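You operate a simulated robot arm through the tools that you are given. There is no shell and no other tool.

You run a simulated robot arm. Do the job below in one go: nothing can be reset, and whatever is moved stays where it is left.

TASK
Put things in order on the top of the filler bench. At the end: the black sink plug stands on top of the black bladder; the grey pad stands where the yellow stock jar (marked "Snugheron") stood; the yellow stock jar stands where the green filler mini football stood; the green filler mini football is in the brown patch carton; whatever was shut is shut again. Leave all else as you found it, and nothing knocked over.

It is judged by the outcome, as a careful person would: the job done as asked, and still so three seconds after it is handed in. It fails if anything else is knocked over, pushed out of place, dropped, spilled or broken.

THE ROBOT
A 7-joint arm with a two-finger parallel gripper, fixed in place. Base frame: the origin is on the floor under the middle of its stand, x ahead of it, y to its left, z up; the work surface is at about z = 860. Lengths are in mm, angles in rad, forces in N, time in s.
With the tool pointing down near the work surface it reaches from about 300 to 700 mm from the base axis. Its first joint turns from -1.152 to 1.152 rad. Payload 1.57 kg.
The tool frame sits at the grasp point between the pads (the TCP): z along the fingers, y along the line on which they close. The tips reach 30 mm beyond it. The gripper opens to 110 mm. The fingers are 24 mm wide and 12 mm thick; the gripper's body (48 by 112 mm) begins 78 mm behind the TCP.
Orientation is that of the tool frame in the base frame, as a unit quaternion [w, x, y, z]. With the fingers straight down and closing along the base's y, the tool's x points along the base's -x, its y along +y and its z along -z.

THE INTERFACE
- The arm moves only by the tool jog_arm. Its argument "commands" is a list of rows, each a list of 7 numbers: the shift along the base's x, y, z in mm, then the turn, a rotation vector about the base's x, y, z in rad, then the gripper command, from -1 (shut) to 1 (fully open), values between in proportion. In form: [[x, y, z, rx, ry, rz, grip], ...]. A call has 1 to 20 rows; each row shifts and turns the commanded pose from where the row before left it. Each row takes 0.2 s and may step no farther than 50 mm and 0.15 rad from the row before; otherwise, or with a gripper value out of range, the whole call is refused. A pose out of reach is approached as far as the arm can. The call stops where the force on the tool passes 40 N (or 10 N more than at its start, if that is more) or the arm is blocked; 0.2 s more then pass. Each finger travels about 108 mm/s and halts on what it meets, pressing with about 38 N; the grip force reading is that of the motor and also rises with nothing between the fingers. The clock runs only during rows and for 0.2 s after the last one: add rows that do not move to give the fingers time. The reply holds the time, the measured pose of the TCP, the force on the tool along the base axes, the opening and the grip force, in the units named above and with some noise, with the torque about the TCP (base axes, N m) and any sound that the robot's microphone picked up.
- Cameras (640 x 400 px; columns grow to the right, rows downward): "scene" is fixed at [169.2, -393.3, 1406]; the picture's right is [0.74, -0.67, 0.00], its down [-0.38, -0.42, -0.83] and it looks along [0.55, 0.61, -0.56] (base axes); focal length 327 px, centre (320, 200). "wrist" rides on the gripper at [70, 16, -141] in the tool frame; the picture's right is [-0.23, 0.97, 0.00], its down [-0.86, -0.20, -0.48] and it looks along [-0.47, -0.11, 0.88] (tool axes); focal length 222 px, centre (320, 200). There is no depth. A picture from a camera that has moved, and an enlarged one, comes with that camera's place and axes in the base frame and with its lens.
- snapshot(camera): a new picture of that camera. It takes no simulated time.
- zoom(camera, box): a new picture of the part [left, top, right, bottom] of that camera's present view, enlarged. It takes no simulated time.
- sign_off(): hands the job in; it is judged then, once.

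Places have to be worked out from the pictures, the camera data and where the tool is seen. Open the gripper and draw the arm clear of the work before you hand the job in, unless the task says otherwise.

The tools are called after "Call:" by a JSON object that holds its "api" and its "payload". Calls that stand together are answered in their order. jog_arm: Moves the arm, as the interface text tells. Its arguments: {"type":"object","properties":{"commands":{"type":"array","items":{"type":"array","items":{"type":"number"}}}},"required":["commands"]} The other tools are called the same way: snapshot (camera) takes a picture; zoom (camera, box) takes an enlarged picture of a part of a camera's view; sign_off () hands the job in.

At the start:

```text
time_s: 0.0
ee_pos: [389.0, 79.8, 1181.1]
tool_rot: [0.0, 0.0, 1.0, -0.001]
wrist_force: [0.6, -0.7, -0.1]
ft_torque: [0.03, 0.02, 0.0]
finger_gap: 109.9
grasp_force: 0.2
```

scene: 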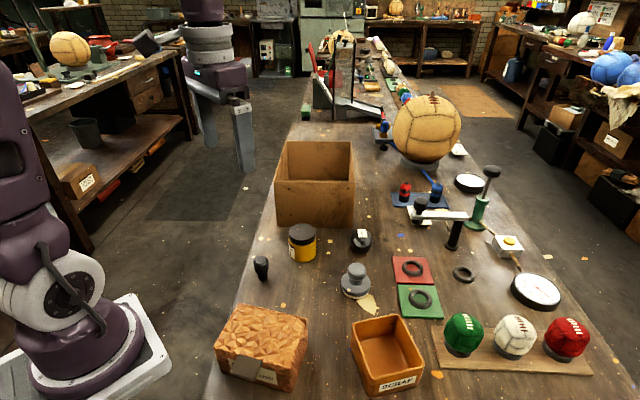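
wrist: 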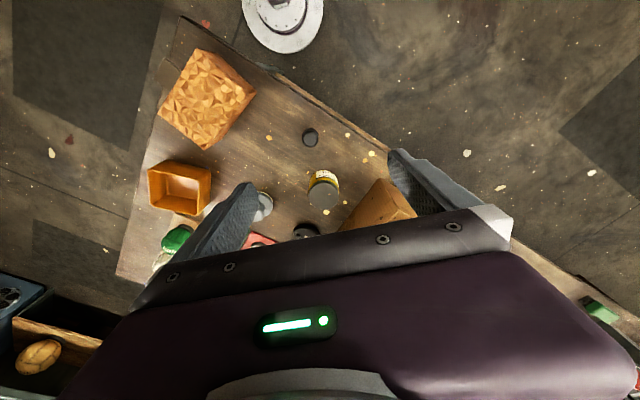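

I'll start by looking closely at the bench to identify all the items.

Call:
{"api": "zoom", "payload": {"camera": "scene", "box": [200, 220, 360, 400]}}

Call:
{"api": "zoom", "payload": {"camera": "scene", "box": [340, 220, 500, 400]}}

Call:
{"api": "zoom", "payload": {"camera": "scene", "box": [440, 220, 640, 400]}}

Call:
{"api": "zoom", "payload": {"camera": "scene", "box": [240, 80, 540, 260]}}

```text
2.22 times, centred on (280, 310) of scene
camera zoom: at [169.2, -393.3, 1406.0], right [0.74, -0.67, 0.0], down [-0.38, -0.42, -0.83], along [0.55, 0.61, -0.56], focal length 727 px, centre (409, -44)
```

zoom: 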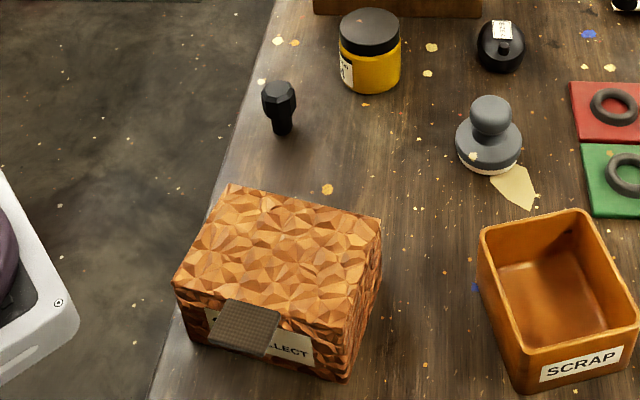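

```text
2.22 times, centred on (420, 310) of scene
camera zoom: at [169.2, -393.3, 1406.0], right [0.74, -0.67, 0.0], down [-0.38, -0.42, -0.83], along [0.55, 0.61, -0.56], focal length 727 px, centre (98, -44)
```

zoom: 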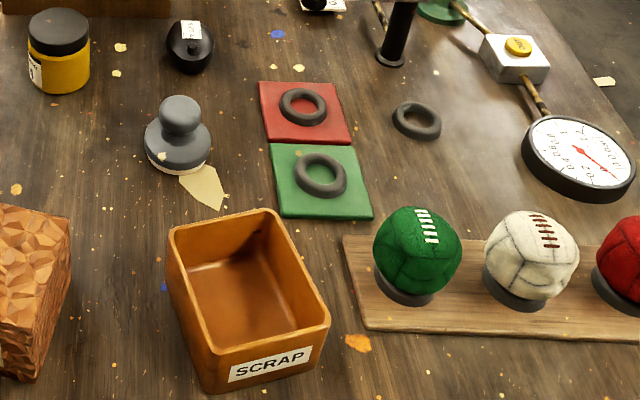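

```text
2.22 times, centred on (540, 310) of scene
camera zoom: at [169.2, -393.3, 1406.0], right [0.74, -0.67, 0.0], down [-0.38, -0.42, -0.83], along [0.55, 0.61, -0.56], focal length 727 px, centre (-169, -44)
```

zoom: 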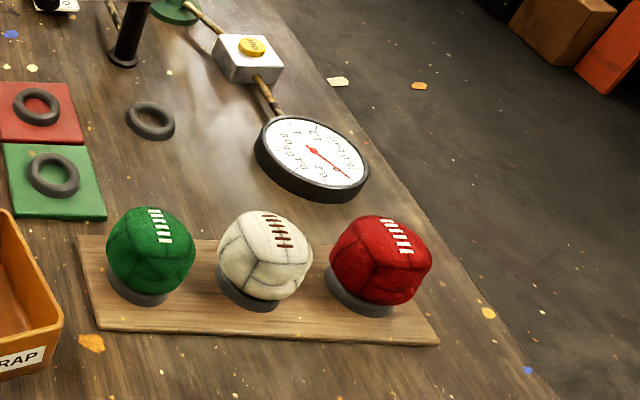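

```text
2.13 times, centred on (390, 170) of scene
camera zoom: at [169.2, -393.3, 1406.0], right [0.74, -0.67, 0.0], down [-0.38, -0.42, -0.83], along [0.55, 0.61, -0.56], focal length 698 px, centre (171, 264)
```

zoom: 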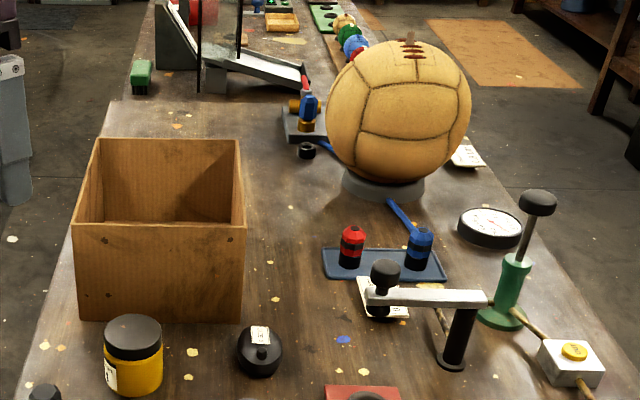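

I need to read the labels; zooming in more on each box and black item.

Call:
{"api": "zoom", "payload": {"camera": "scene", "box": [210, 330, 310, 395]}}

Call:
{"api": "zoom", "payload": {"camera": "scene", "box": [335, 215, 395, 255]}}

Call:
{"api": "zoom", "payload": {"camera": "scene", "box": [240, 215, 330, 290]}}

Call:
{"api": "zoom", "payload": {"camera": "scene", "box": [265, 130, 365, 235]}}

Call:
{"api": "zoom", "payload": {"camera": "scene", "box": [330, 250, 400, 305]}}

Call:
{"api": "zoom", "payload": {"camera": "scene", "box": [390, 160, 510, 260]}}

Call:
{"api": "zoom", "payload": {"camera": "wrist", "box": [120, 20, 420, 280]}}

```text
6.15 times, centred on (260, 362) of scene
camera zoom: at [169.2, -393.3, 1406.0], right [0.74, -0.67, 0.0], down [-0.38, -0.42, -0.83], along [0.55, 0.61, -0.56], focal length 2014 px, centre (689, -800)
```

zoom: 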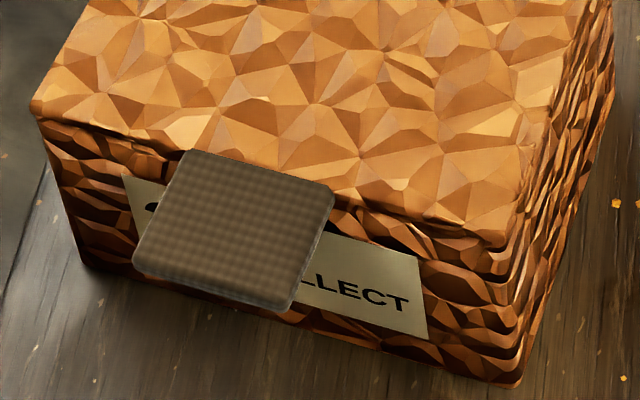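

```text
10.00 times, centred on (365, 235) of scene
camera zoom: at [169.2, -393.3, 1406.0], right [0.74, -0.67, 0.0], down [-0.38, -0.42, -0.83], along [0.55, 0.61, -0.56], focal length 3273 px, centre (-130, -150)
```

zoom: 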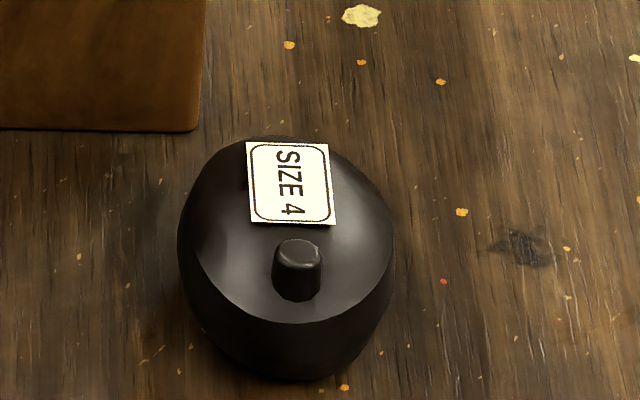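

```text
5.33 times, centred on (285, 252) of scene
camera zoom: at [169.2, -393.3, 1406.0], right [0.74, -0.67, 0.0], down [-0.38, -0.42, -0.83], along [0.55, 0.61, -0.56], focal length 1746 px, centre (507, -80)
```

zoom: 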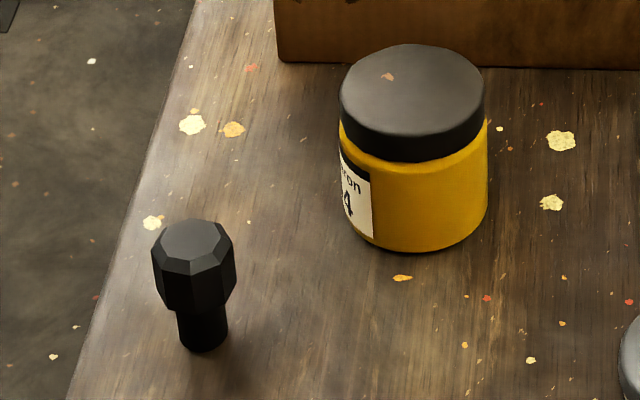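

```text
3.81 times, centred on (315, 182) of scene
camera zoom: at [169.2, -393.3, 1406.0], right [0.74, -0.67, 0.0], down [-0.38, -0.42, -0.83], along [0.55, 0.61, -0.56], focal length 1247 px, centre (339, 267)
```

zoom: 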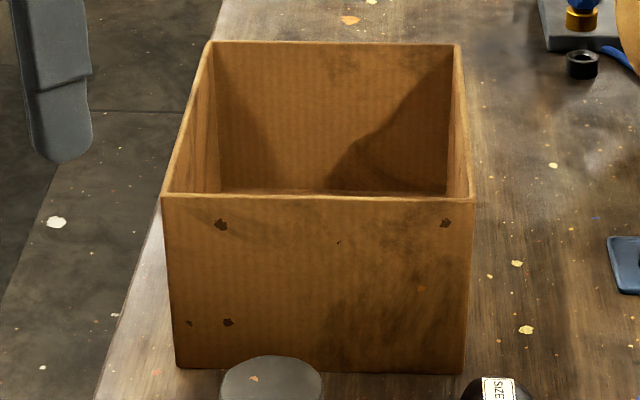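

```text
7.27 times, centred on (365, 278) of scene
camera zoom: at [169.2, -393.3, 1406.0], right [0.74, -0.67, 0.0], down [-0.38, -0.42, -0.83], along [0.55, 0.61, -0.56], focal length 2380 px, centre (-7, -364)
```

zoom: 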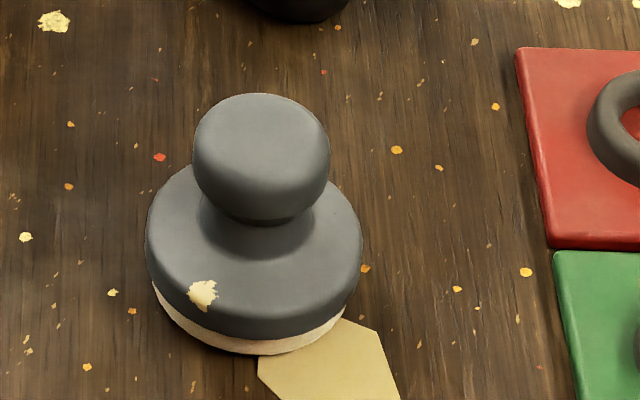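

```text
4.00 times, centred on (450, 210) of scene
camera zoom: at [169.2, -393.3, 1406.0], right [0.74, -0.67, 0.0], down [-0.38, -0.42, -0.83], along [0.55, 0.61, -0.56], focal length 1309 px, centre (-200, 160)
```

zoom: 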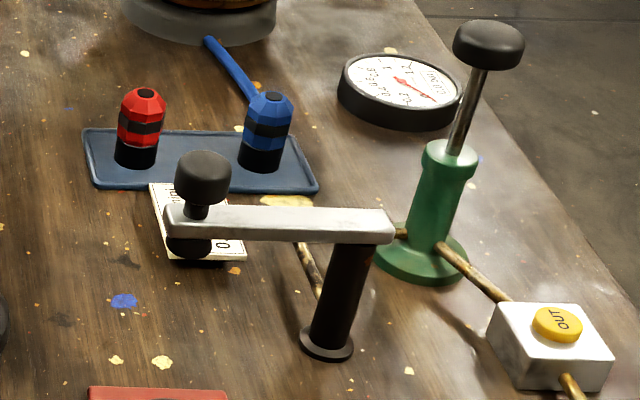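

```text
1.54 times, centred on (270, 150) of wrist
camera zoom: at [319.9, 95.1, 1323.0], right [0.23, 0.97, 0.0], down [0.86, -0.2, 0.48], along [0.47, -0.11, -0.88], focal length 342 px, centre (397, 277)
```

zoom: 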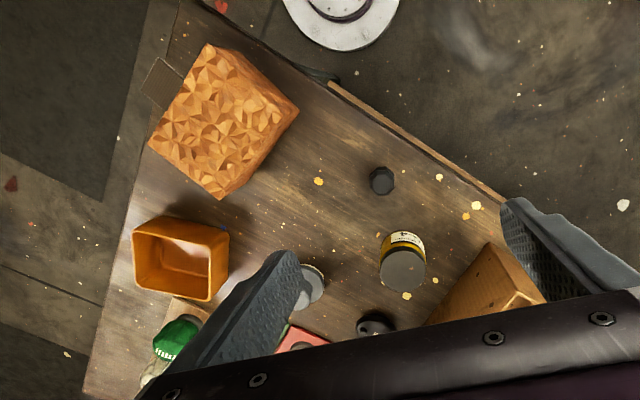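

The octagonal black stopper near (403, 55) looks like the sink plug, and the "SIZE 4" dome near (636, -21) looks like the bladder. I still don't know which box is the brown patch carton, so I'll raise the arm and move out for a wrist look into the cardboard carton and at the bladder.

Call:
{"api": "jog_arm", "payload": {"commands": [[40, 0, 0, 0, 0, 0, 1], [40, 0, 0, 0, 0, 0, 1], [40, 0, 0, 0, 0, 0, 1], [40, 0, 0, 0, 0, 0, 1], [40, 0, 0, 0, 0, 0, 1], [40, 4, 0, 0, 0, 0, 1]]}}

Call:
{"api": "snapshot", "payload": {"camera": "wrist"}}

Call:
{"api": "snapshot", "payload": {"camera": "scene"}}

```text
time_s: 1.4
ee_pos: [606.7, 87.0, 1174.9]
tool_rot: [-0.001, -0.001, 1.0, -0.001]
wrist_force: [0.8, 0.9, -1.2]
ft_torque: [-0.01, 0.02, 0.0]
finger_gap: 110.1
grasp_force: 0.0
out of reach, approached as far as the arm can: row 6
```

```text
taken
camera wrist: at [536.6, 102.9, 1317.3], right [0.23, 0.97, 0.0], down [0.86, -0.2, 0.48], along [0.46, -0.11, -0.88], focal length 222 px, centre (320, 200)
```

wrist: 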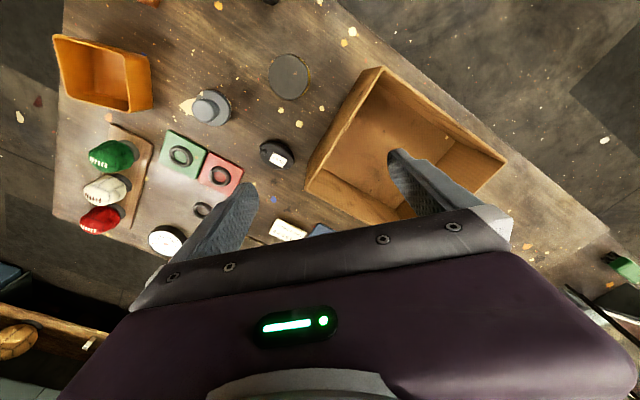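

```text
taken
```

scene: 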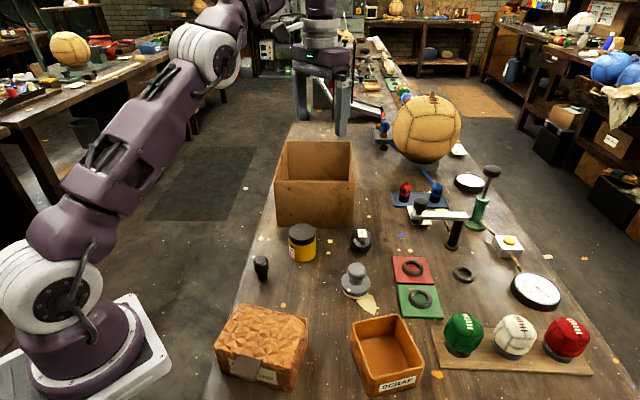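

The cardboard carton is open and looks empty. I'll zoom the wrist view for the carton, bladder and other items.

Call:
{"api": "zoom", "payload": {"camera": "wrist", "box": [240, 40, 520, 220]}}

Call:
{"api": "zoom", "payload": {"camera": "wrist", "box": [40, 20, 320, 270]}}

Call:
{"api": "zoom", "payload": {"camera": "wrist", "box": [240, 120, 320, 180]}}

```text
2.22 times, centred on (380, 130) of wrist
camera zoom: at [536.6, 102.9, 1317.3], right [0.23, 0.97, 0.0], down [0.86, -0.2, 0.48], along [0.46, -0.11, -0.88], focal length 494 px, centre (187, 356)
```

zoom: 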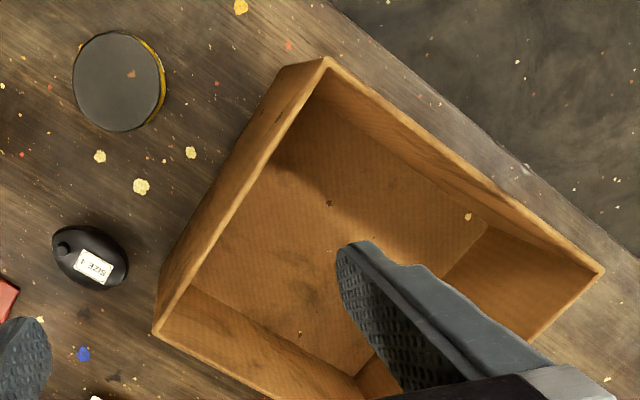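

```text
1.60 times, centred on (180, 145) of wrist
camera zoom: at [536.6, 102.9, 1317.3], right [0.23, 0.97, 0.0], down [0.86, -0.2, 0.48], along [0.46, -0.11, -0.88], focal length 355 px, centre (544, 288)
```

zoom: 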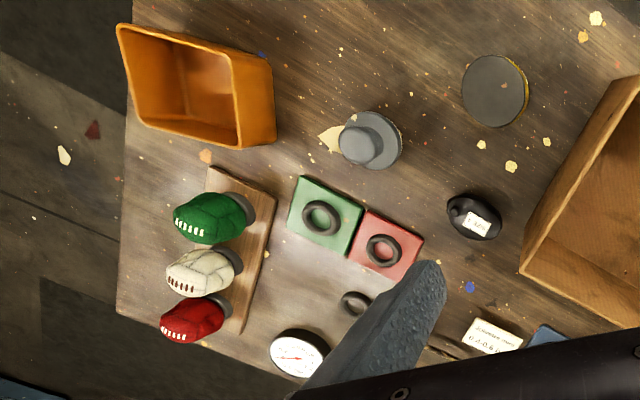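

```text
6.67 times, centred on (280, 150) of wrist
camera zoom: at [536.6, 102.9, 1317.3], right [0.23, 0.97, 0.0], down [0.86, -0.2, 0.48], along [0.46, -0.11, -0.88], focal length 1481 px, centre (587, 533)
```

zoom: 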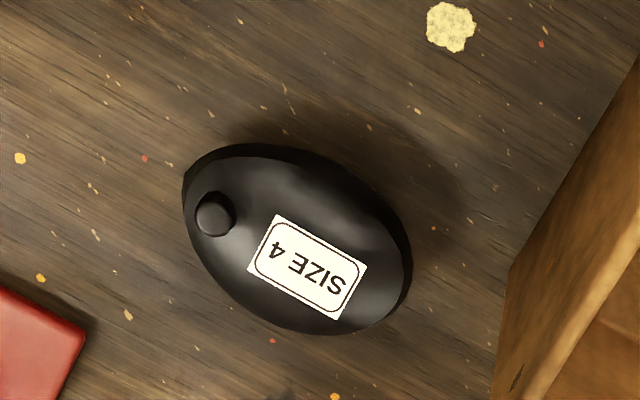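

The bladder is an oval body with a nub near one end and a "SIZE 4" tag on top. I'll zoom on the paper card and other markings.

Call:
{"api": "zoom", "payload": {"camera": "wrist", "box": [260, 205, 340, 255]}}

Call:
{"api": "zoom", "payload": {"camera": "scene", "box": [385, 185, 465, 245]}}

Call:
{"api": "zoom", "payload": {"camera": "scene", "box": [280, 215, 330, 265]}}

Call:
{"api": "zoom", "payload": {"camera": "scene", "box": [430, 300, 600, 380]}}

```text
8.00 times, centred on (300, 230) of wrist
camera zoom: at [536.6, 102.9, 1317.3], right [0.23, 0.97, 0.0], down [0.86, -0.2, 0.48], along [0.46, -0.11, -0.88], focal length 1777 px, centre (480, -40)
```

zoom: 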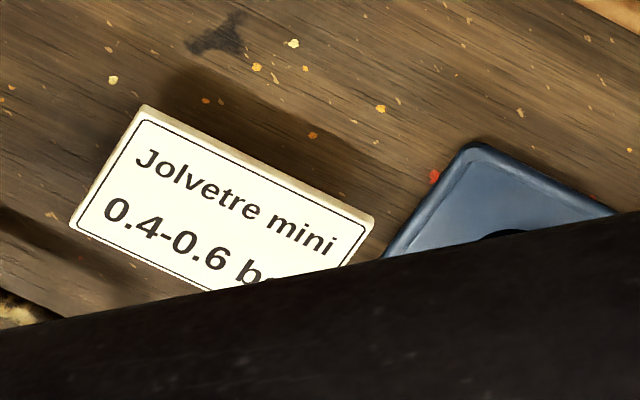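

```text
6.67 times, centred on (425, 215) of scene
camera zoom: at [169.3, -393.3, 1406.0], right [0.74, -0.67, 0.0], down [-0.38, -0.42, -0.83], along [0.55, 0.61, -0.56], focal length 2182 px, centre (-380, 100)
```

zoom: 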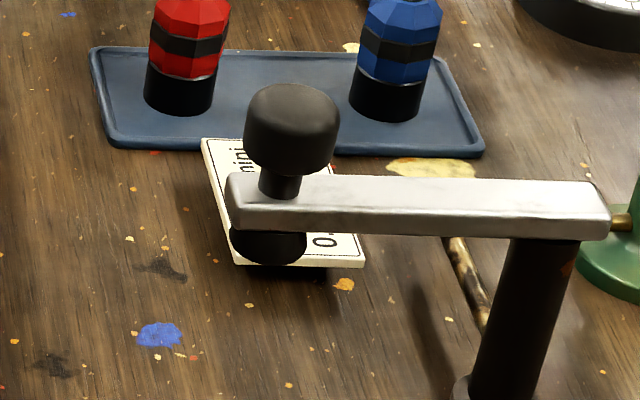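

```text
8.00 times, centred on (305, 240) of scene
camera zoom: at [169.3, -393.3, 1406.0], right [0.74, -0.67, 0.0], down [-0.38, -0.42, -0.83], along [0.55, 0.61, -0.56], focal length 2619 px, centre (440, -120)
```

zoom: 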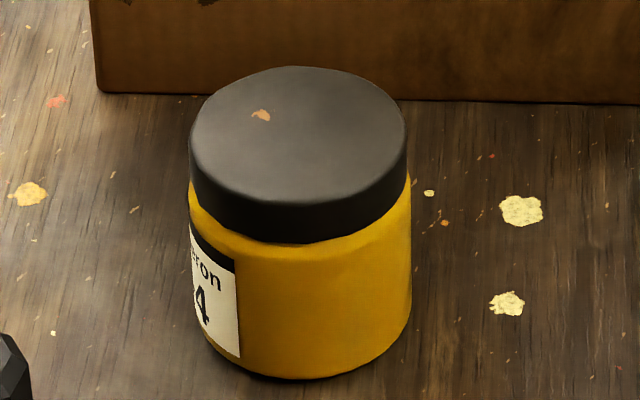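

```text
3.76 times, centred on (515, 340) of scene
camera zoom: at [169.3, -393.3, 1406.0], right [0.74, -0.67, 0.0], down [-0.38, -0.42, -0.83], along [0.55, 0.61, -0.56], focal length 1232 px, centre (-414, -327)
```

zoom: 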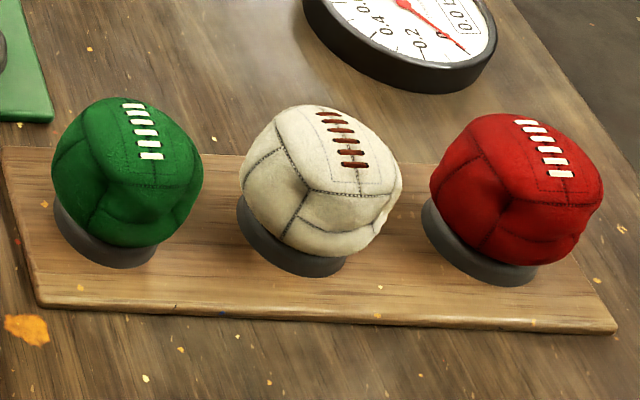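

The card reads "Jolvetre mini 0.4-0.6 bar", which doesn't help. Next I'll look from above at the faceted box near (311, -97) to see if it has a lid and whether it could be the carton.

Call:
{"api": "jog_arm", "payload": {"commands": [[-40, -30, 0, 0, 0, 0, 1], [-40, -35, 0, 0, 0, 0, 1], [-40, -35, 0, 0, 0, 0, 1], [-40, -35, -10, 0, 0, 0, 1], [-40, -30, -10, 0, 0, 0, 1], [-20, -20, -20, 0, 0, 0, 1]]}}

Call:
{"api": "snapshot", "payload": {"camera": "wrist"}}

Call:
{"api": "zoom", "payload": {"camera": "scene", "box": [200, 290, 330, 400]}}

```text
refused: row 2 steps farther than a row can; nothing moved
```

```text
taken
camera wrist: at [536.6, 102.9, 1317.3], right [0.23, 0.97, 0.0], down [0.86, -0.2, 0.48], along [0.46, -0.11, -0.88], focal length 222 px, centre (320, 200)
```

wrist: 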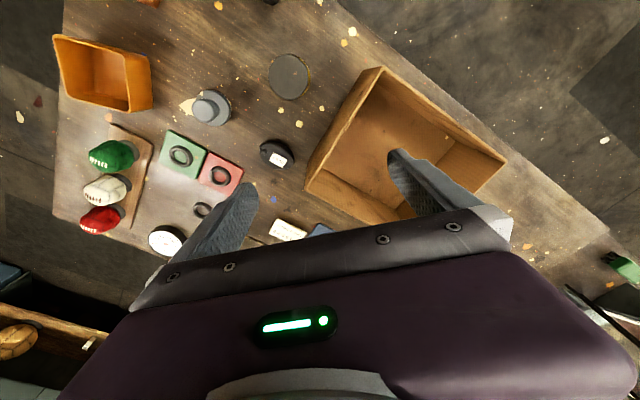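

```text
3.64 times, centred on (265, 345) of scene
camera zoom: at [169.3, -393.3, 1406.0], right [0.74, -0.67, 0.0], down [-0.38, -0.42, -0.83], along [0.55, 0.61, -0.56], focal length 1190 px, centre (520, -327)
```

zoom: 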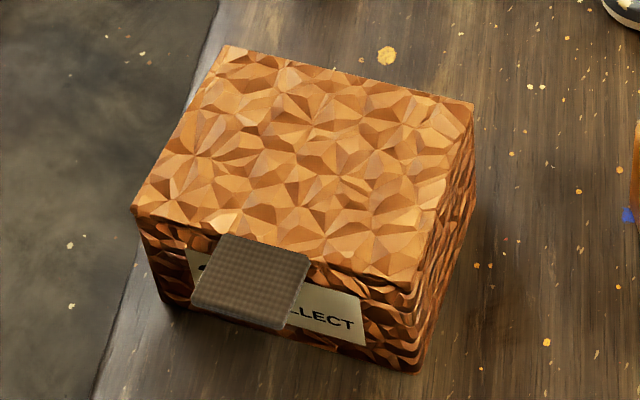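

The move was refused because row 2 was over 50 mm, so I'll resend it with smaller steps.

Call:
{"api": "jog_arm", "payload": {"commands": [[-35, -28, 0, 0, 0, 0, 1], [-35, -28, 0, 0, 0, 0, 1], [-35, -28, 0, 0, 0, 0, 1], [-35, -28, 0, 0, 0, 0, 1], [-35, -28, -10, 0, 0, 0, 1], [-25, -28, -20, 0, 0, 0, 1], [-15, -20, -20, 0, 0, 0, 1]]}}

Call:
{"api": "snapshot", "payload": {"camera": "wrist"}}

```text
time_s: 3.0
ee_pos: [389.9, -102.2, 1126.1]
tool_rot: [0.001, 0.001, 1.0, 0.0]
wrist_force: [-0.4, -0.3, 0.3]
ft_torque: [-0.01, -0.02, -0.01]
finger_gap: 110.2
grasp_force: 0.1
```

```text
taken
camera wrist: at [319.1, -86.8, 1267.0], right [0.23, 0.97, 0.0], down [0.85, -0.2, 0.48], along [0.47, -0.11, -0.88], focal length 222 px, centre (320, 200)
```

wrist: 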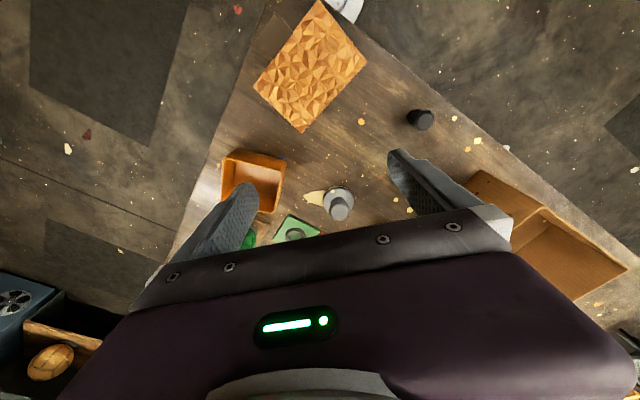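

I'll zoom on the faceted box from this nearly overhead view.

Call:
{"api": "zoom", "payload": {"camera": "wrist", "box": [220, 0, 400, 140]}}

Call:
{"api": "zoom", "payload": {"camera": "wrist", "box": [200, 90, 400, 250]}}

```text
2.86 times, centred on (310, 70) of wrist
camera zoom: at [319.1, -86.8, 1267.0], right [0.23, 0.97, 0.0], down [0.85, -0.2, 0.48], along [0.47, -0.11, -0.88], focal length 635 px, centre (349, 571)
```

zoom: 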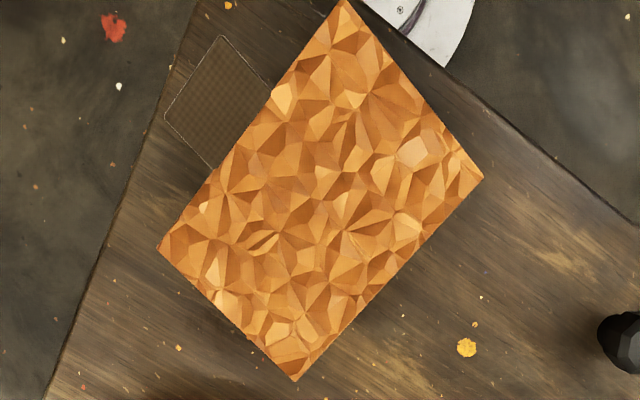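

```text
2.50 times, centred on (300, 170) of wrist
camera zoom: at [319.1, -86.8, 1267.0], right [0.23, 0.97, 0.0], down [0.85, -0.2, 0.48], along [0.47, -0.11, -0.88], focal length 555 px, centre (370, 275)
```

zoom: 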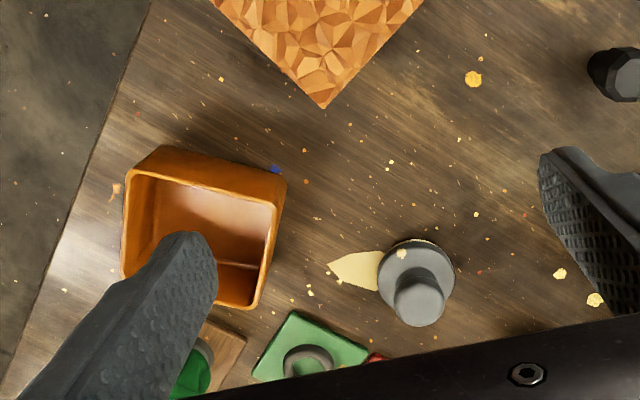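

The faceted "COLLECT" box has a lift tab on its upper edge, so it's a lidded box. Before choosing, I'll check the hidden sides of the cardboard carton for a marking, starting with its right side.

Call:
{"api": "jog_arm", "payload": {"commands": [[19, 3, -4, 0, 0, 0.13, 1], [19, 3, -4, 0, 0, 0.13, 1], [19, 3, -4, 0, 0, 0.13, 1], [19, 3, -4, 0, 0, 0.13, 1], [19, 3, -4, 0, 0, 0.13, 1], [19, 3, -4, 0, 0, 0.13, 1], [19, 3, -4, 0, 0, 0.13, 1], [19, 3, -4, 0, 0, 0.13, 1], [19, 3, -4, 0, 0, 0.13, 1], [19, 3, -4, 0, 0, 0.13, 1], [19, 3, -4, 0, 0, 0.13, 1], [19, 3, -4, 0, 0, 0.13, 1]]}}

Call:
{"api": "snapshot", "payload": {"camera": "wrist"}}

```text
time_s: 5.6
ee_pos: [619.9, -65.3, 1076.5]
tool_rot: [0.0, -0.705, 0.709, 0.0]
wrist_force: [-0.4, -0.3, 0.0]
ft_torque: [0.03, 0.02, 0.02]
finger_gap: 110.0
grasp_force: 0.0
```

```text
taken
camera wrist: at [602.7, -135.5, 1219.9], right [-0.97, 0.23, 0.0], down [0.21, 0.85, 0.48], along [0.11, 0.47, -0.88], focal length 222 px, centre (320, 200)
```

wrist: 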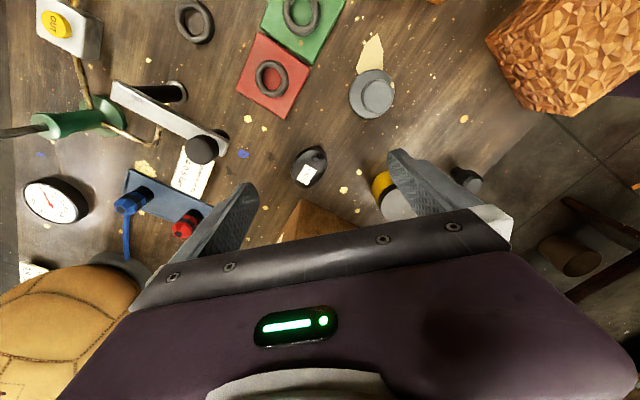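

From here I can see the back of the faceted box and the bladder, so I'll zoom in on both.

Call:
{"api": "zoom", "payload": {"camera": "wrist", "box": [470, 0, 640, 130]}}

Call:
{"api": "zoom", "payload": {"camera": "wrist", "box": [240, 120, 400, 220]}}

Call:
{"api": "zoom", "payload": {"camera": "wrist", "box": [330, 30, 500, 210]}}

```text
3.08 times, centred on (555, 65) of wrist
camera zoom: at [602.7, -135.5, 1219.9], right [-0.97, 0.23, 0.0], down [0.21, 0.85, 0.48], along [0.11, 0.47, -0.88], focal length 684 px, centre (-403, 615)
```

zoom: 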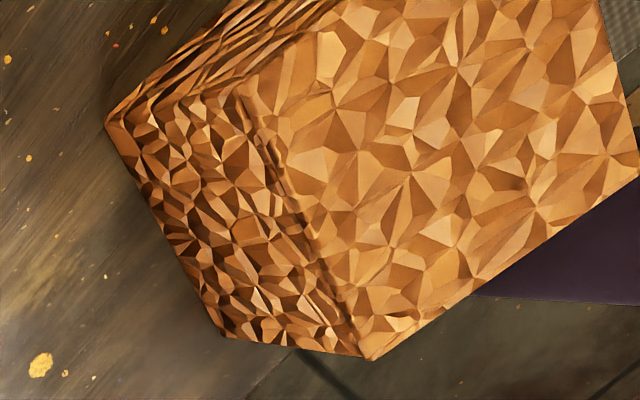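

```text
4.00 times, centred on (320, 170) of wrist
camera zoom: at [602.7, -135.5, 1219.9], right [-0.97, 0.23, 0.0], down [0.21, 0.85, 0.48], along [0.11, 0.47, -0.88], focal length 888 px, centre (320, 320)
```

zoom: 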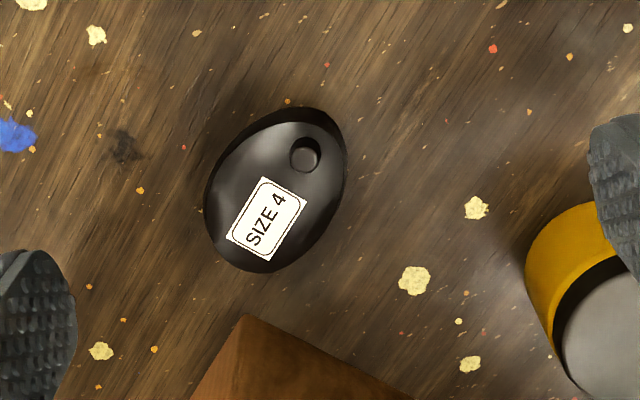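

```text
2.22 times, centred on (415, 120) of wrist
camera zoom: at [602.7, -135.5, 1219.9], right [-0.97, 0.23, 0.0], down [0.21, 0.85, 0.48], along [0.11, 0.47, -0.88], focal length 494 px, centre (109, 378)
```

zoom: 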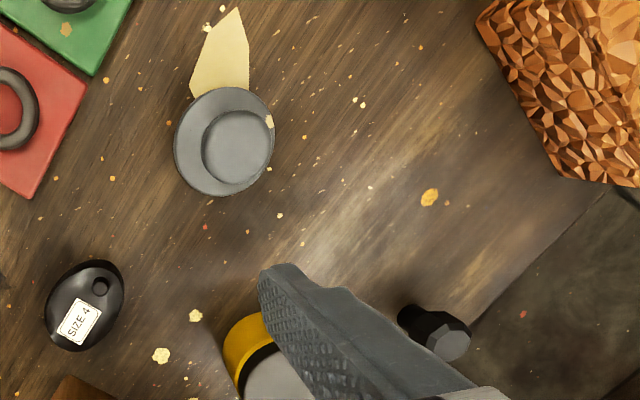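

The lid of the faceted box hinges on its far (+x,+y) edge. I'll tilt the camera up to see the right side of the cardboard carton.

Call:
{"api": "jog_arm", "payload": {"commands": [[0, -5, 5, 0.13, 0, 0, 1], [0, -5, 5, 0.13, 0, 0, 1], [0, -5, 5, 0.13, 0, 0, 1], [0, -5, 5, 0.13, 0, 0, 1], [0, -5, 5, 0.13, 0, 0, 1], [0, -5, 5, 0.13, 0, 0, 1]]}}

Call:
{"api": "snapshot", "payload": {"camera": "wrist"}}

```text
time_s: 7.0
ee_pos: [603.7, -93.1, 1117.0]
tool_rot: [0.269, -0.65, 0.657, 0.271]
wrist_force: [-0.1, -0.4, -0.7]
ft_torque: [-0.01, -0.01, 0.01]
finger_gap: 109.8
grasp_force: 0.1
out of reach, approached as far as the arm can: row 6
```

```text
taken
camera wrist: at [586.2, -243.2, 1169.6], right [-0.97, 0.17, 0.17], down [0.21, 0.27, 0.94], along [0.11, 0.95, -0.3], focal length 222 px, centre (320, 200)
```

wrist: 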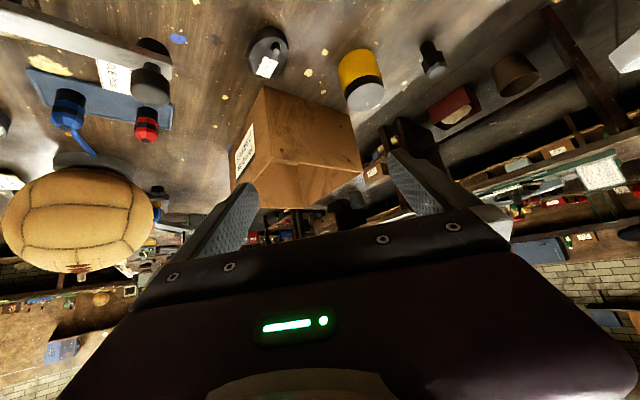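

There is a label on the carton's right side. I'll zoom in to read it.

Call:
{"api": "zoom", "payload": {"camera": "wrist", "box": [220, 110, 280, 195]}}

Call:
{"api": "zoom", "payload": {"camera": "wrist", "box": [230, 120, 265, 185]}}

Call:
{"api": "zoom", "payload": {"camera": "wrist", "box": [320, 30, 460, 120]}}

```text
4.71 times, centred on (250, 152) of wrist
camera zoom: at [586.2, -243.2, 1169.6], right [-0.97, 0.17, 0.17], down [0.21, 0.27, 0.94], along [0.11, 0.95, -0.3], focal length 1045 px, centre (649, 424)
```

zoom: 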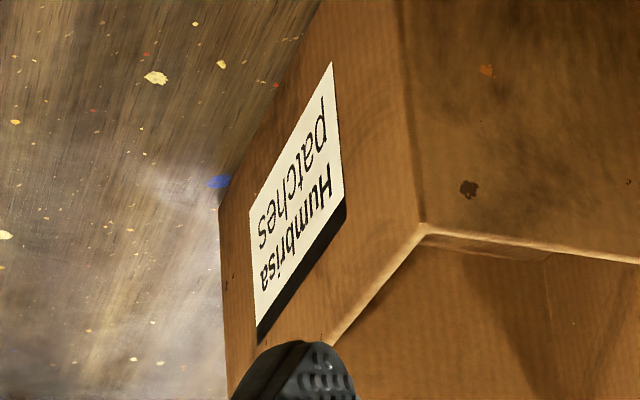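

```text
6.15 times, centred on (248, 152) of wrist
camera zoom: at [586.2, -243.2, 1169.6], right [-0.97, 0.17, 0.17], down [0.21, 0.27, 0.94], along [0.11, 0.95, -0.3], focal length 1367 px, centre (766, 492)
```

zoom: 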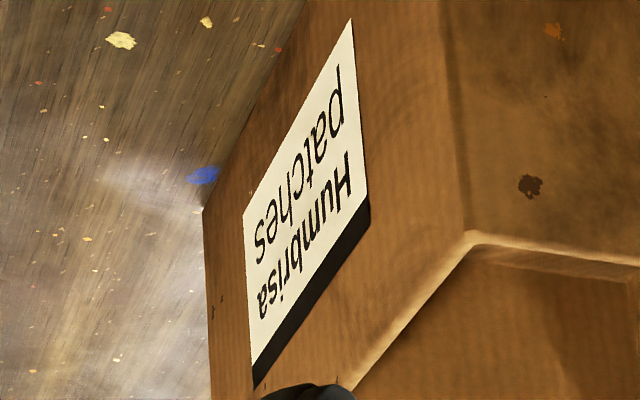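

```text
4.44 times, centred on (390, 75) of wrist
camera zoom: at [586.2, -243.2, 1169.6], right [-0.97, 0.17, 0.17], down [0.21, 0.27, 0.94], along [0.11, 0.95, -0.3], focal length 987 px, centre (9, 756)
```

zoom: 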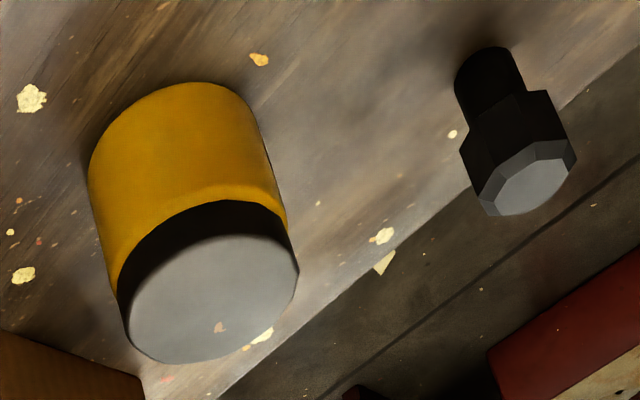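

The cardboard box reads "Humbrisa patches", so it is the brown patch carton, it's open and nothing needs unsealing. I'll leave the COLLECT box alone, level the tool and move over the green ball to locate it precisely.

Call:
{"api": "jog_arm", "payload": {"commands": [[-7, -10, 0, -0.13, 0, 0, 1], [-7, -10, 0, -0.13, 0, 0, 1], [-7, -10, 0, -0.13, 0, 0, 1], [-7, -10, 0, -0.13, 0, 0, 1], [-7, -10, 0, -0.13, 0, 0, 1], [-7, -10, 0, -0.13, 0, 0, 1], [0, -6, 0, 0, 0, -0.13, 1], [0, -6, 0, 0, 0, -0.13, 1], [0, -6, 0, 0, 0, -0.13, 1], [0, -6, 0, 0, 0, -0.13, 1], [0, -6, 0, 0, 0, -0.13, 1], [0, -6, 0, 0, 0, -0.13, 1], [0, -6, 0, 0, 0, -0.13, 1], [0, -6, 0, 0, 0, -0.13, 1], [0, -6, 0, 0, 0, -0.13, 1], [0, -6, 0, 0, 0, -0.13, 1], [0, -6, 0, 0, 0, -0.13, 1], [0, -6, 0, 0, 0, -0.13, 1], [0, -6, 0, 0, 0, -0.13, 1], [0, -6, 0, 0, 0, -0.13, 1]]}}

Call:
{"api": "jog_arm", "payload": {"commands": [[0, 0, 0, 0, 0, -0.12, 1], [0, 0, 0, 0, 0, -0.12, 1], [0, 0, 0, 0, 0, -0.12, 1], [0, 0, 0, 0, 0, -0.12, 1], [0, 0, 0, 0, 0, 0, 1]]}}

Call:
{"api": "snapshot", "payload": {"camera": "wrist"}}

```text
time_s: 11.2
ee_pos: [561.1, -236.2, 1118.4]
tool_rot: [0.0, 0.131, 0.991, 0.0]
wrist_force: [0.6, 0.1, -0.4]
ft_torque: [0.03, -0.01, -0.01]
finger_gap: 110.3
grasp_force: 0.1
```

```text
time_s: 12.4
ee_pos: [562.4, -237.2, 1116.5]
tool_rot: [-0.001, 0.363, 0.932, 0.0]
wrist_force: [0.6, 0.2, -0.9]
ft_torque: [-0.03, -0.01, 0.0]
finger_gap: 110.0
grasp_force: 0.1
```

```text
taken
camera wrist: at [521.8, -178.1, 1258.0], right [0.83, 0.56, 0.0], down [0.5, -0.72, 0.48], along [0.27, -0.4, -0.88], focal length 222 px, centre (320, 200)
```

wrist: 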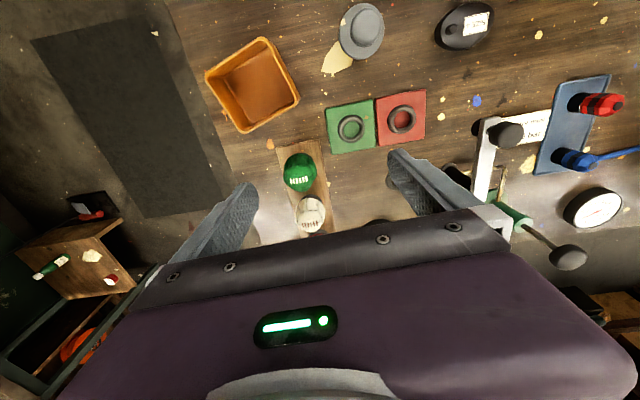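

The tool is level now at yaw -42.6°. I'll zoom on the green ball and the carton area to compute positions.

Call:
{"api": "zoom", "payload": {"camera": "wrist", "box": [240, 120, 400, 240]}}

Call:
{"api": "zoom", "payload": {"camera": "wrist", "box": [190, 0, 350, 140]}}

```text
3.33 times, centred on (320, 180) of wrist
camera zoom: at [521.8, -178.1, 1258.0], right [0.83, 0.56, 0.0], down [0.5, -0.72, 0.48], along [0.27, -0.4, -0.88], focal length 740 px, centre (320, 267)
```

zoom: 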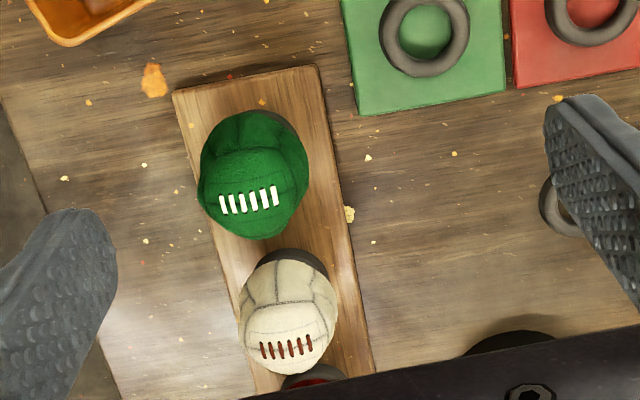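

```text
2.86 times, centred on (270, 70) of wrist
camera zoom: at [521.8, -178.1, 1258.0], right [0.83, 0.56, 0.0], down [0.5, -0.72, 0.48], along [0.27, -0.4, -0.88], focal length 635 px, centre (463, 571)
```

zoom: 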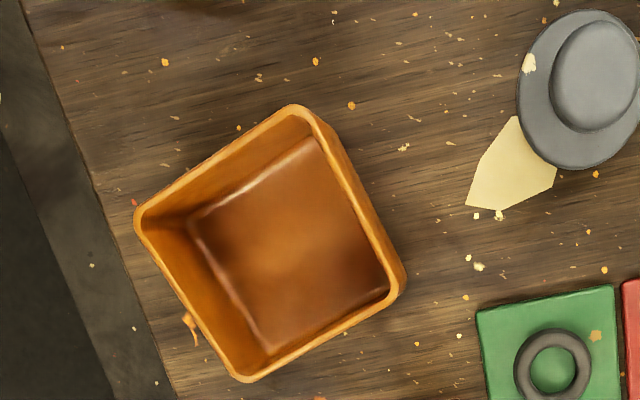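

The green ball's centre triangulates to about (572, -313, 905), roughly 58 mm wide across the closing direction. I'll pre-open to about 88 mm, move over it and descend, checking the pose before closing.

Call:
{"api": "jog_arm", "payload": {"commands": [[5, -38, 0, 0, 0, 0, 0.6], [5, -38, 0, 0, 0, 0, 0.6], [0, 0, -40, 0, 0, 0, 0.6], [0, 0, -40, 0, 0, 0, 0.6], [0, 0, -40, 0, 0, 0, 0.6], [0, 0, 0, 0, 0, 0, 0.6]]}}

Call:
{"api": "snapshot", "payload": {"camera": "wrist"}}

Call:
{"api": "zoom", "payload": {"camera": "scene", "box": [400, 220, 600, 400]}}

```text
time_s: 13.8
ee_pos: [566.6, -276.7, 996.3]
tool_rot: [0.0, 0.362, 0.932, 0.0]
wrist_force: [-0.4, -0.3, -0.4]
ft_torque: [0.01, 0.01, -0.03]
finger_gap: 87.8
grasp_force: 0.0
out of reach, approached as far as the arm can: row 2
```

```text
taken
camera wrist: at [526.8, -219.7, 1138.1], right [0.82, 0.57, 0.0], down [0.5, -0.72, 0.48], along [0.27, -0.39, -0.88], focal length 222 px, centre (320, 200)
```

wrist: 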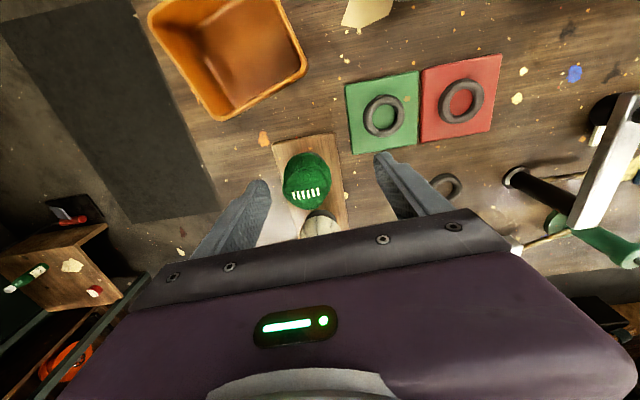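

```text
2.22 times, centred on (500, 310) of scene
camera zoom: at [169.2, -393.3, 1406.0], right [0.74, -0.67, 0.0], down [-0.38, -0.42, -0.83], along [0.55, 0.61, -0.56], focal length 727 px, centre (-80, -44)
```

zoom: 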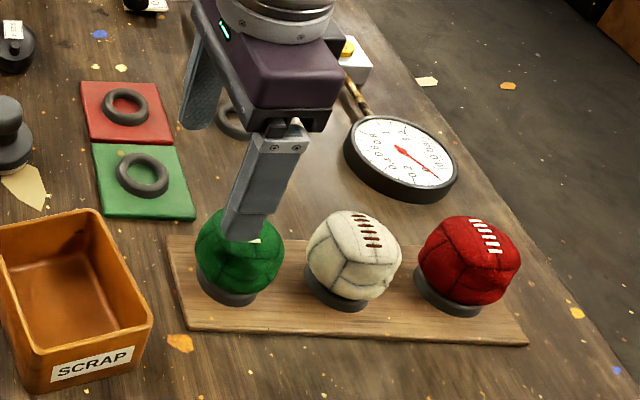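

At this height the reach limit stopped the sideways move at y = -277. I'll shift the last 36 mm here with the tips still above the ball, then check.

Call:
{"api": "jog_arm", "payload": {"commands": [[3, -18, -8, 0, 0, 0, 0.6], [3, -18, -8, 0, 0, 0, 0.6], [0, 0, 0, 0, 0, 0, 0.6]]}}

Call:
{"api": "zoom", "payload": {"camera": "wrist", "box": [170, 80, 490, 280]}}

```text
time_s: 14.6
ee_pos: [573.8, -314.0, 982.1]
tool_rot: [0.0, 0.362, 0.932, 0.0]
wrist_force: [0.6, -0.1, -0.1]
ft_torque: [-0.03, 0.03, 0.03]
finger_gap: 87.9
grasp_force: 0.1
```

```text
2.00 times, centred on (330, 180) of wrist
camera zoom: at [532.9, -255.3, 1122.8], right [0.82, 0.57, 0.0], down [0.5, -0.72, 0.48], along [0.27, -0.39, -0.88], focal length 444 px, centre (300, 240)
```

zoom: 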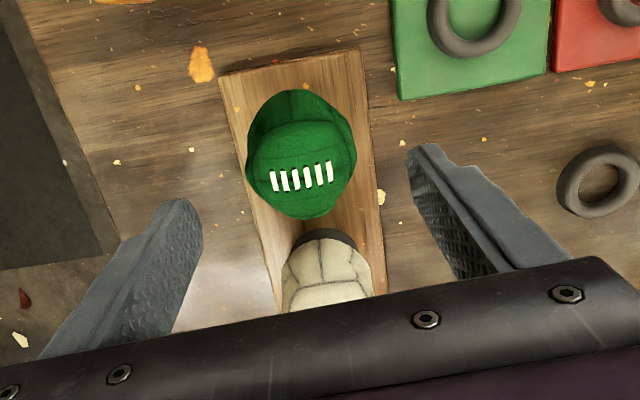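

The ball sits centred between the fingers. I'll descend to z about 908 and close on it.

Call:
{"api": "jog_arm", "payload": {"commands": [[-1, 1, -20, 0, 0, 0, 0.6], [-1, 1, -20, 0, 0, 0, 0.6], [0, 0, -18, 0, 0, 0, 0.6], [0, 0, -16, 0, 0, 0, 0.6], [0, 0, 0, 0, 0, 0, 0.6]]}}

Call:
{"api": "zoom", "payload": {"camera": "scene", "box": [400, 250, 600, 400]}}

Call:
{"api": "snapshot", "payload": {"camera": "wrist"}}

```text
time_s: 15.8
ee_pos: [571.8, -310.2, 906.9]
tool_rot: [0.0, 0.362, 0.932, 0.0]
wrist_force: [0.3, -1.0, -1.0]
ft_torque: [-0.01, 0.0, 0.02]
finger_gap: 88.0
grasp_force: 0.1
```

```text
2.67 times, centred on (500, 325) of scene
camera zoom: at [169.2, -393.3, 1406.0], right [0.74, -0.67, 0.0], down [-0.38, -0.42, -0.83], along [0.55, 0.61, -0.56], focal length 873 px, centre (-160, -133)
```

zoom: 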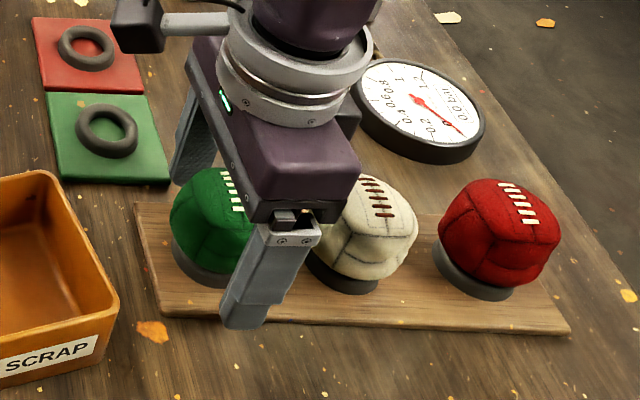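

```text
taken
camera wrist: at [532.0, -251.7, 1048.6], right [0.82, 0.57, 0.0], down [0.5, -0.72, 0.48], along [0.27, -0.39, -0.88], focal length 222 px, centre (320, 200)
```

wrist: 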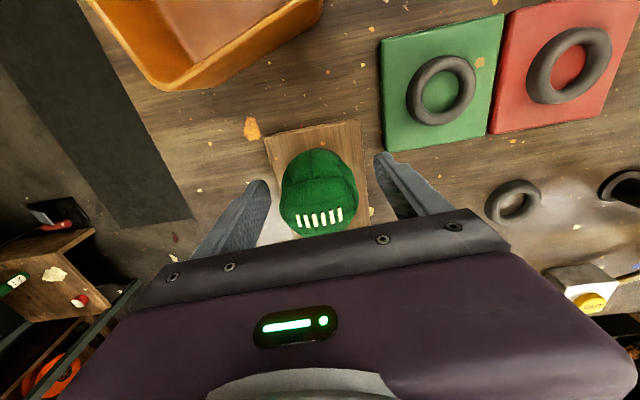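

TCP is within about 1 mm of the ball centre and both fingers clear the stand. Closing now.

Call:
{"api": "jog_arm", "payload": {"commands": [[0, 0, 0, 0, 0, 0, 0.2], [0, 0, 0, 0, 0, 0, -0.3], [0, 0, 0, 0, 0, 0, -1], [0, 0, 0, 0, 0, 0, -1]]}}

Call:
{"api": "zoom", "payload": {"camera": "scene", "box": [400, 250, 600, 400]}}

```text
time_s: 16.8
ee_pos: [572.2, -309.5, 906.4]
tool_rot: [0.0, 0.362, 0.932, 0.0]
wrist_force: [-2.4, -0.4, 1.1]
ft_torque: [-0.05, 0.06, 0.02]
finger_gap: 63.5
grasp_force: 37.8
```

```text
2.67 times, centred on (500, 325) of scene
camera zoom: at [169.2, -393.3, 1406.0], right [0.74, -0.67, 0.0], down [-0.38, -0.42, -0.83], along [0.55, 0.61, -0.56], focal length 873 px, centre (-160, -133)
```

zoom: 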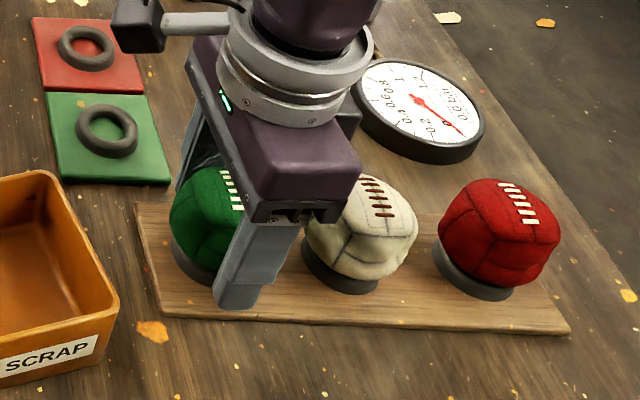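

The ball is gripped at 63.5 mm. I'll lift it straight up gently and check that the stand stays behind.

Call:
{"api": "jog_arm", "payload": {"commands": [[0, 0, 6, 0, 0, 0, -1], [0, 0, 12, 0, 0, 0, -1], [0, 0, 20, 0, 0, 0, -1], [0, 0, 20, 0, 0, 0, -1], [0, 0, 0, 0, 0, 0, -1]]}}

Call:
{"api": "zoom", "payload": {"camera": "scene", "box": [400, 250, 600, 400]}}

Call:
{"api": "snapshot", "payload": {"camera": "wrist"}}

```text
time_s: 18.0
ee_pos: [573.0, -306.0, 964.5]
tool_rot: [0.0, 0.362, 0.932, 0.001]
wrist_force: [0.2, -0.3, -1.4]
ft_torque: [0.01, 0.01, 0.02]
finger_gap: 63.6
grasp_force: 37.8
```

```text
2.67 times, centred on (500, 325) of scene
camera zoom: at [169.3, -393.3, 1406.0], right [0.74, -0.67, 0.0], down [-0.38, -0.42, -0.83], along [0.55, 0.61, -0.56], focal length 873 px, centre (-160, -133)
```

zoom: 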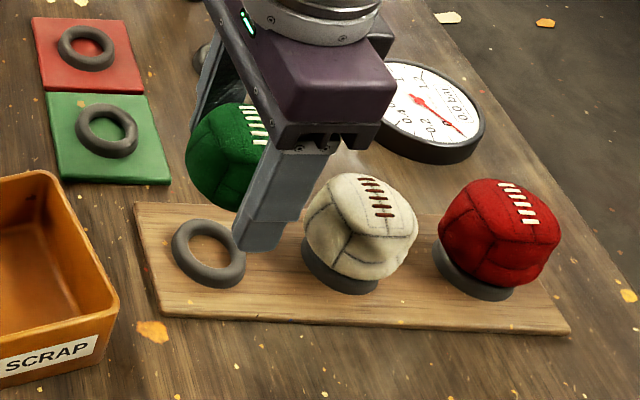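

```text
taken
camera wrist: at [531.6, -249.0, 1107.3], right [0.82, 0.57, 0.0], down [0.5, -0.72, 0.48], along [0.27, -0.39, -0.88], focal length 222 px, centre (320, 200)
```

wrist: 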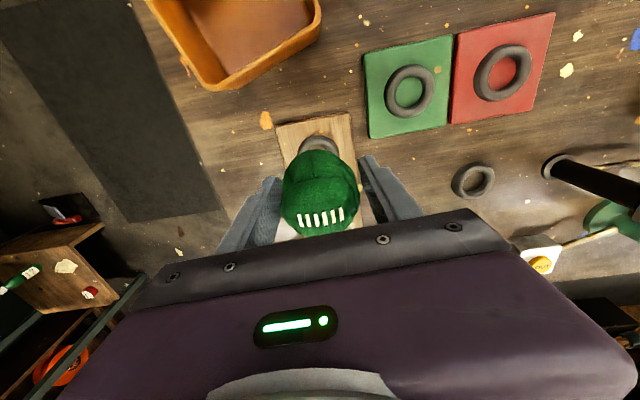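

The ball lifts cleanly and the ring stand stays on the board, centred near (568, -312). I'll carry the ball up and across at about z 1070, toward the front of the carton.

Call:
{"api": "jog_arm", "payload": {"commands": [[-25, 28, 28, 0, 0, 0, -1], [-25, 28, 28, 0, 0, 0, -1], [-25, 28, 28, 0, 0, 0, -1], [4, 44, 4, 0, 0, 0, -1], [8, 44, 4, 0, 0, 0, -1], [8, 44, 4, 0, 0, 0, -1], [8, 44, 4, 0, 0, 0, -1], [8, 44, 4, 0, 0, 0, -1], [8, 44, 4, 0, 0, 0, -1], [10, 44, 0, 0, 0, 0, -1], [10, 30, 0, 0, 0, 0, -1], [0, 0, 0, 0, 0, 0, -1]]}}

Call:
{"api": "snapshot", "payload": {"camera": "wrist"}}

Call:
{"api": "snapshot", "payload": {"camera": "scene"}}

```text
time_s: 20.6
ee_pos: [563.7, 113.7, 1074.4]
tool_rot: [0.0, 0.362, 0.932, 0.001]
wrist_force: [-0.3, 0.3, -1.6]
ft_torque: [0.0, -0.03, 0.0]
finger_gap: 64.0
grasp_force: 37.8
```

```text
taken
camera wrist: at [522.8, 171.4, 1217.2], right [0.82, 0.57, 0.0], down [0.5, -0.72, 0.48], along [0.27, -0.39, -0.88], focal length 222 px, centre (320, 200)
```

wrist: 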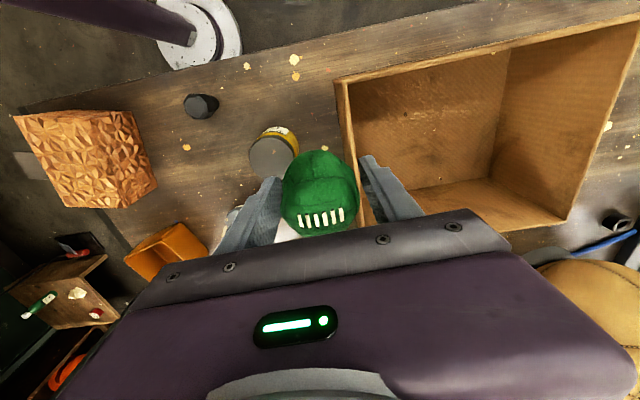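

```text
taken
```

scene: 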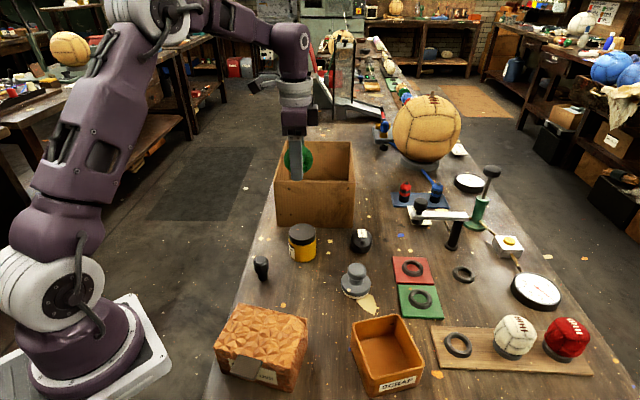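

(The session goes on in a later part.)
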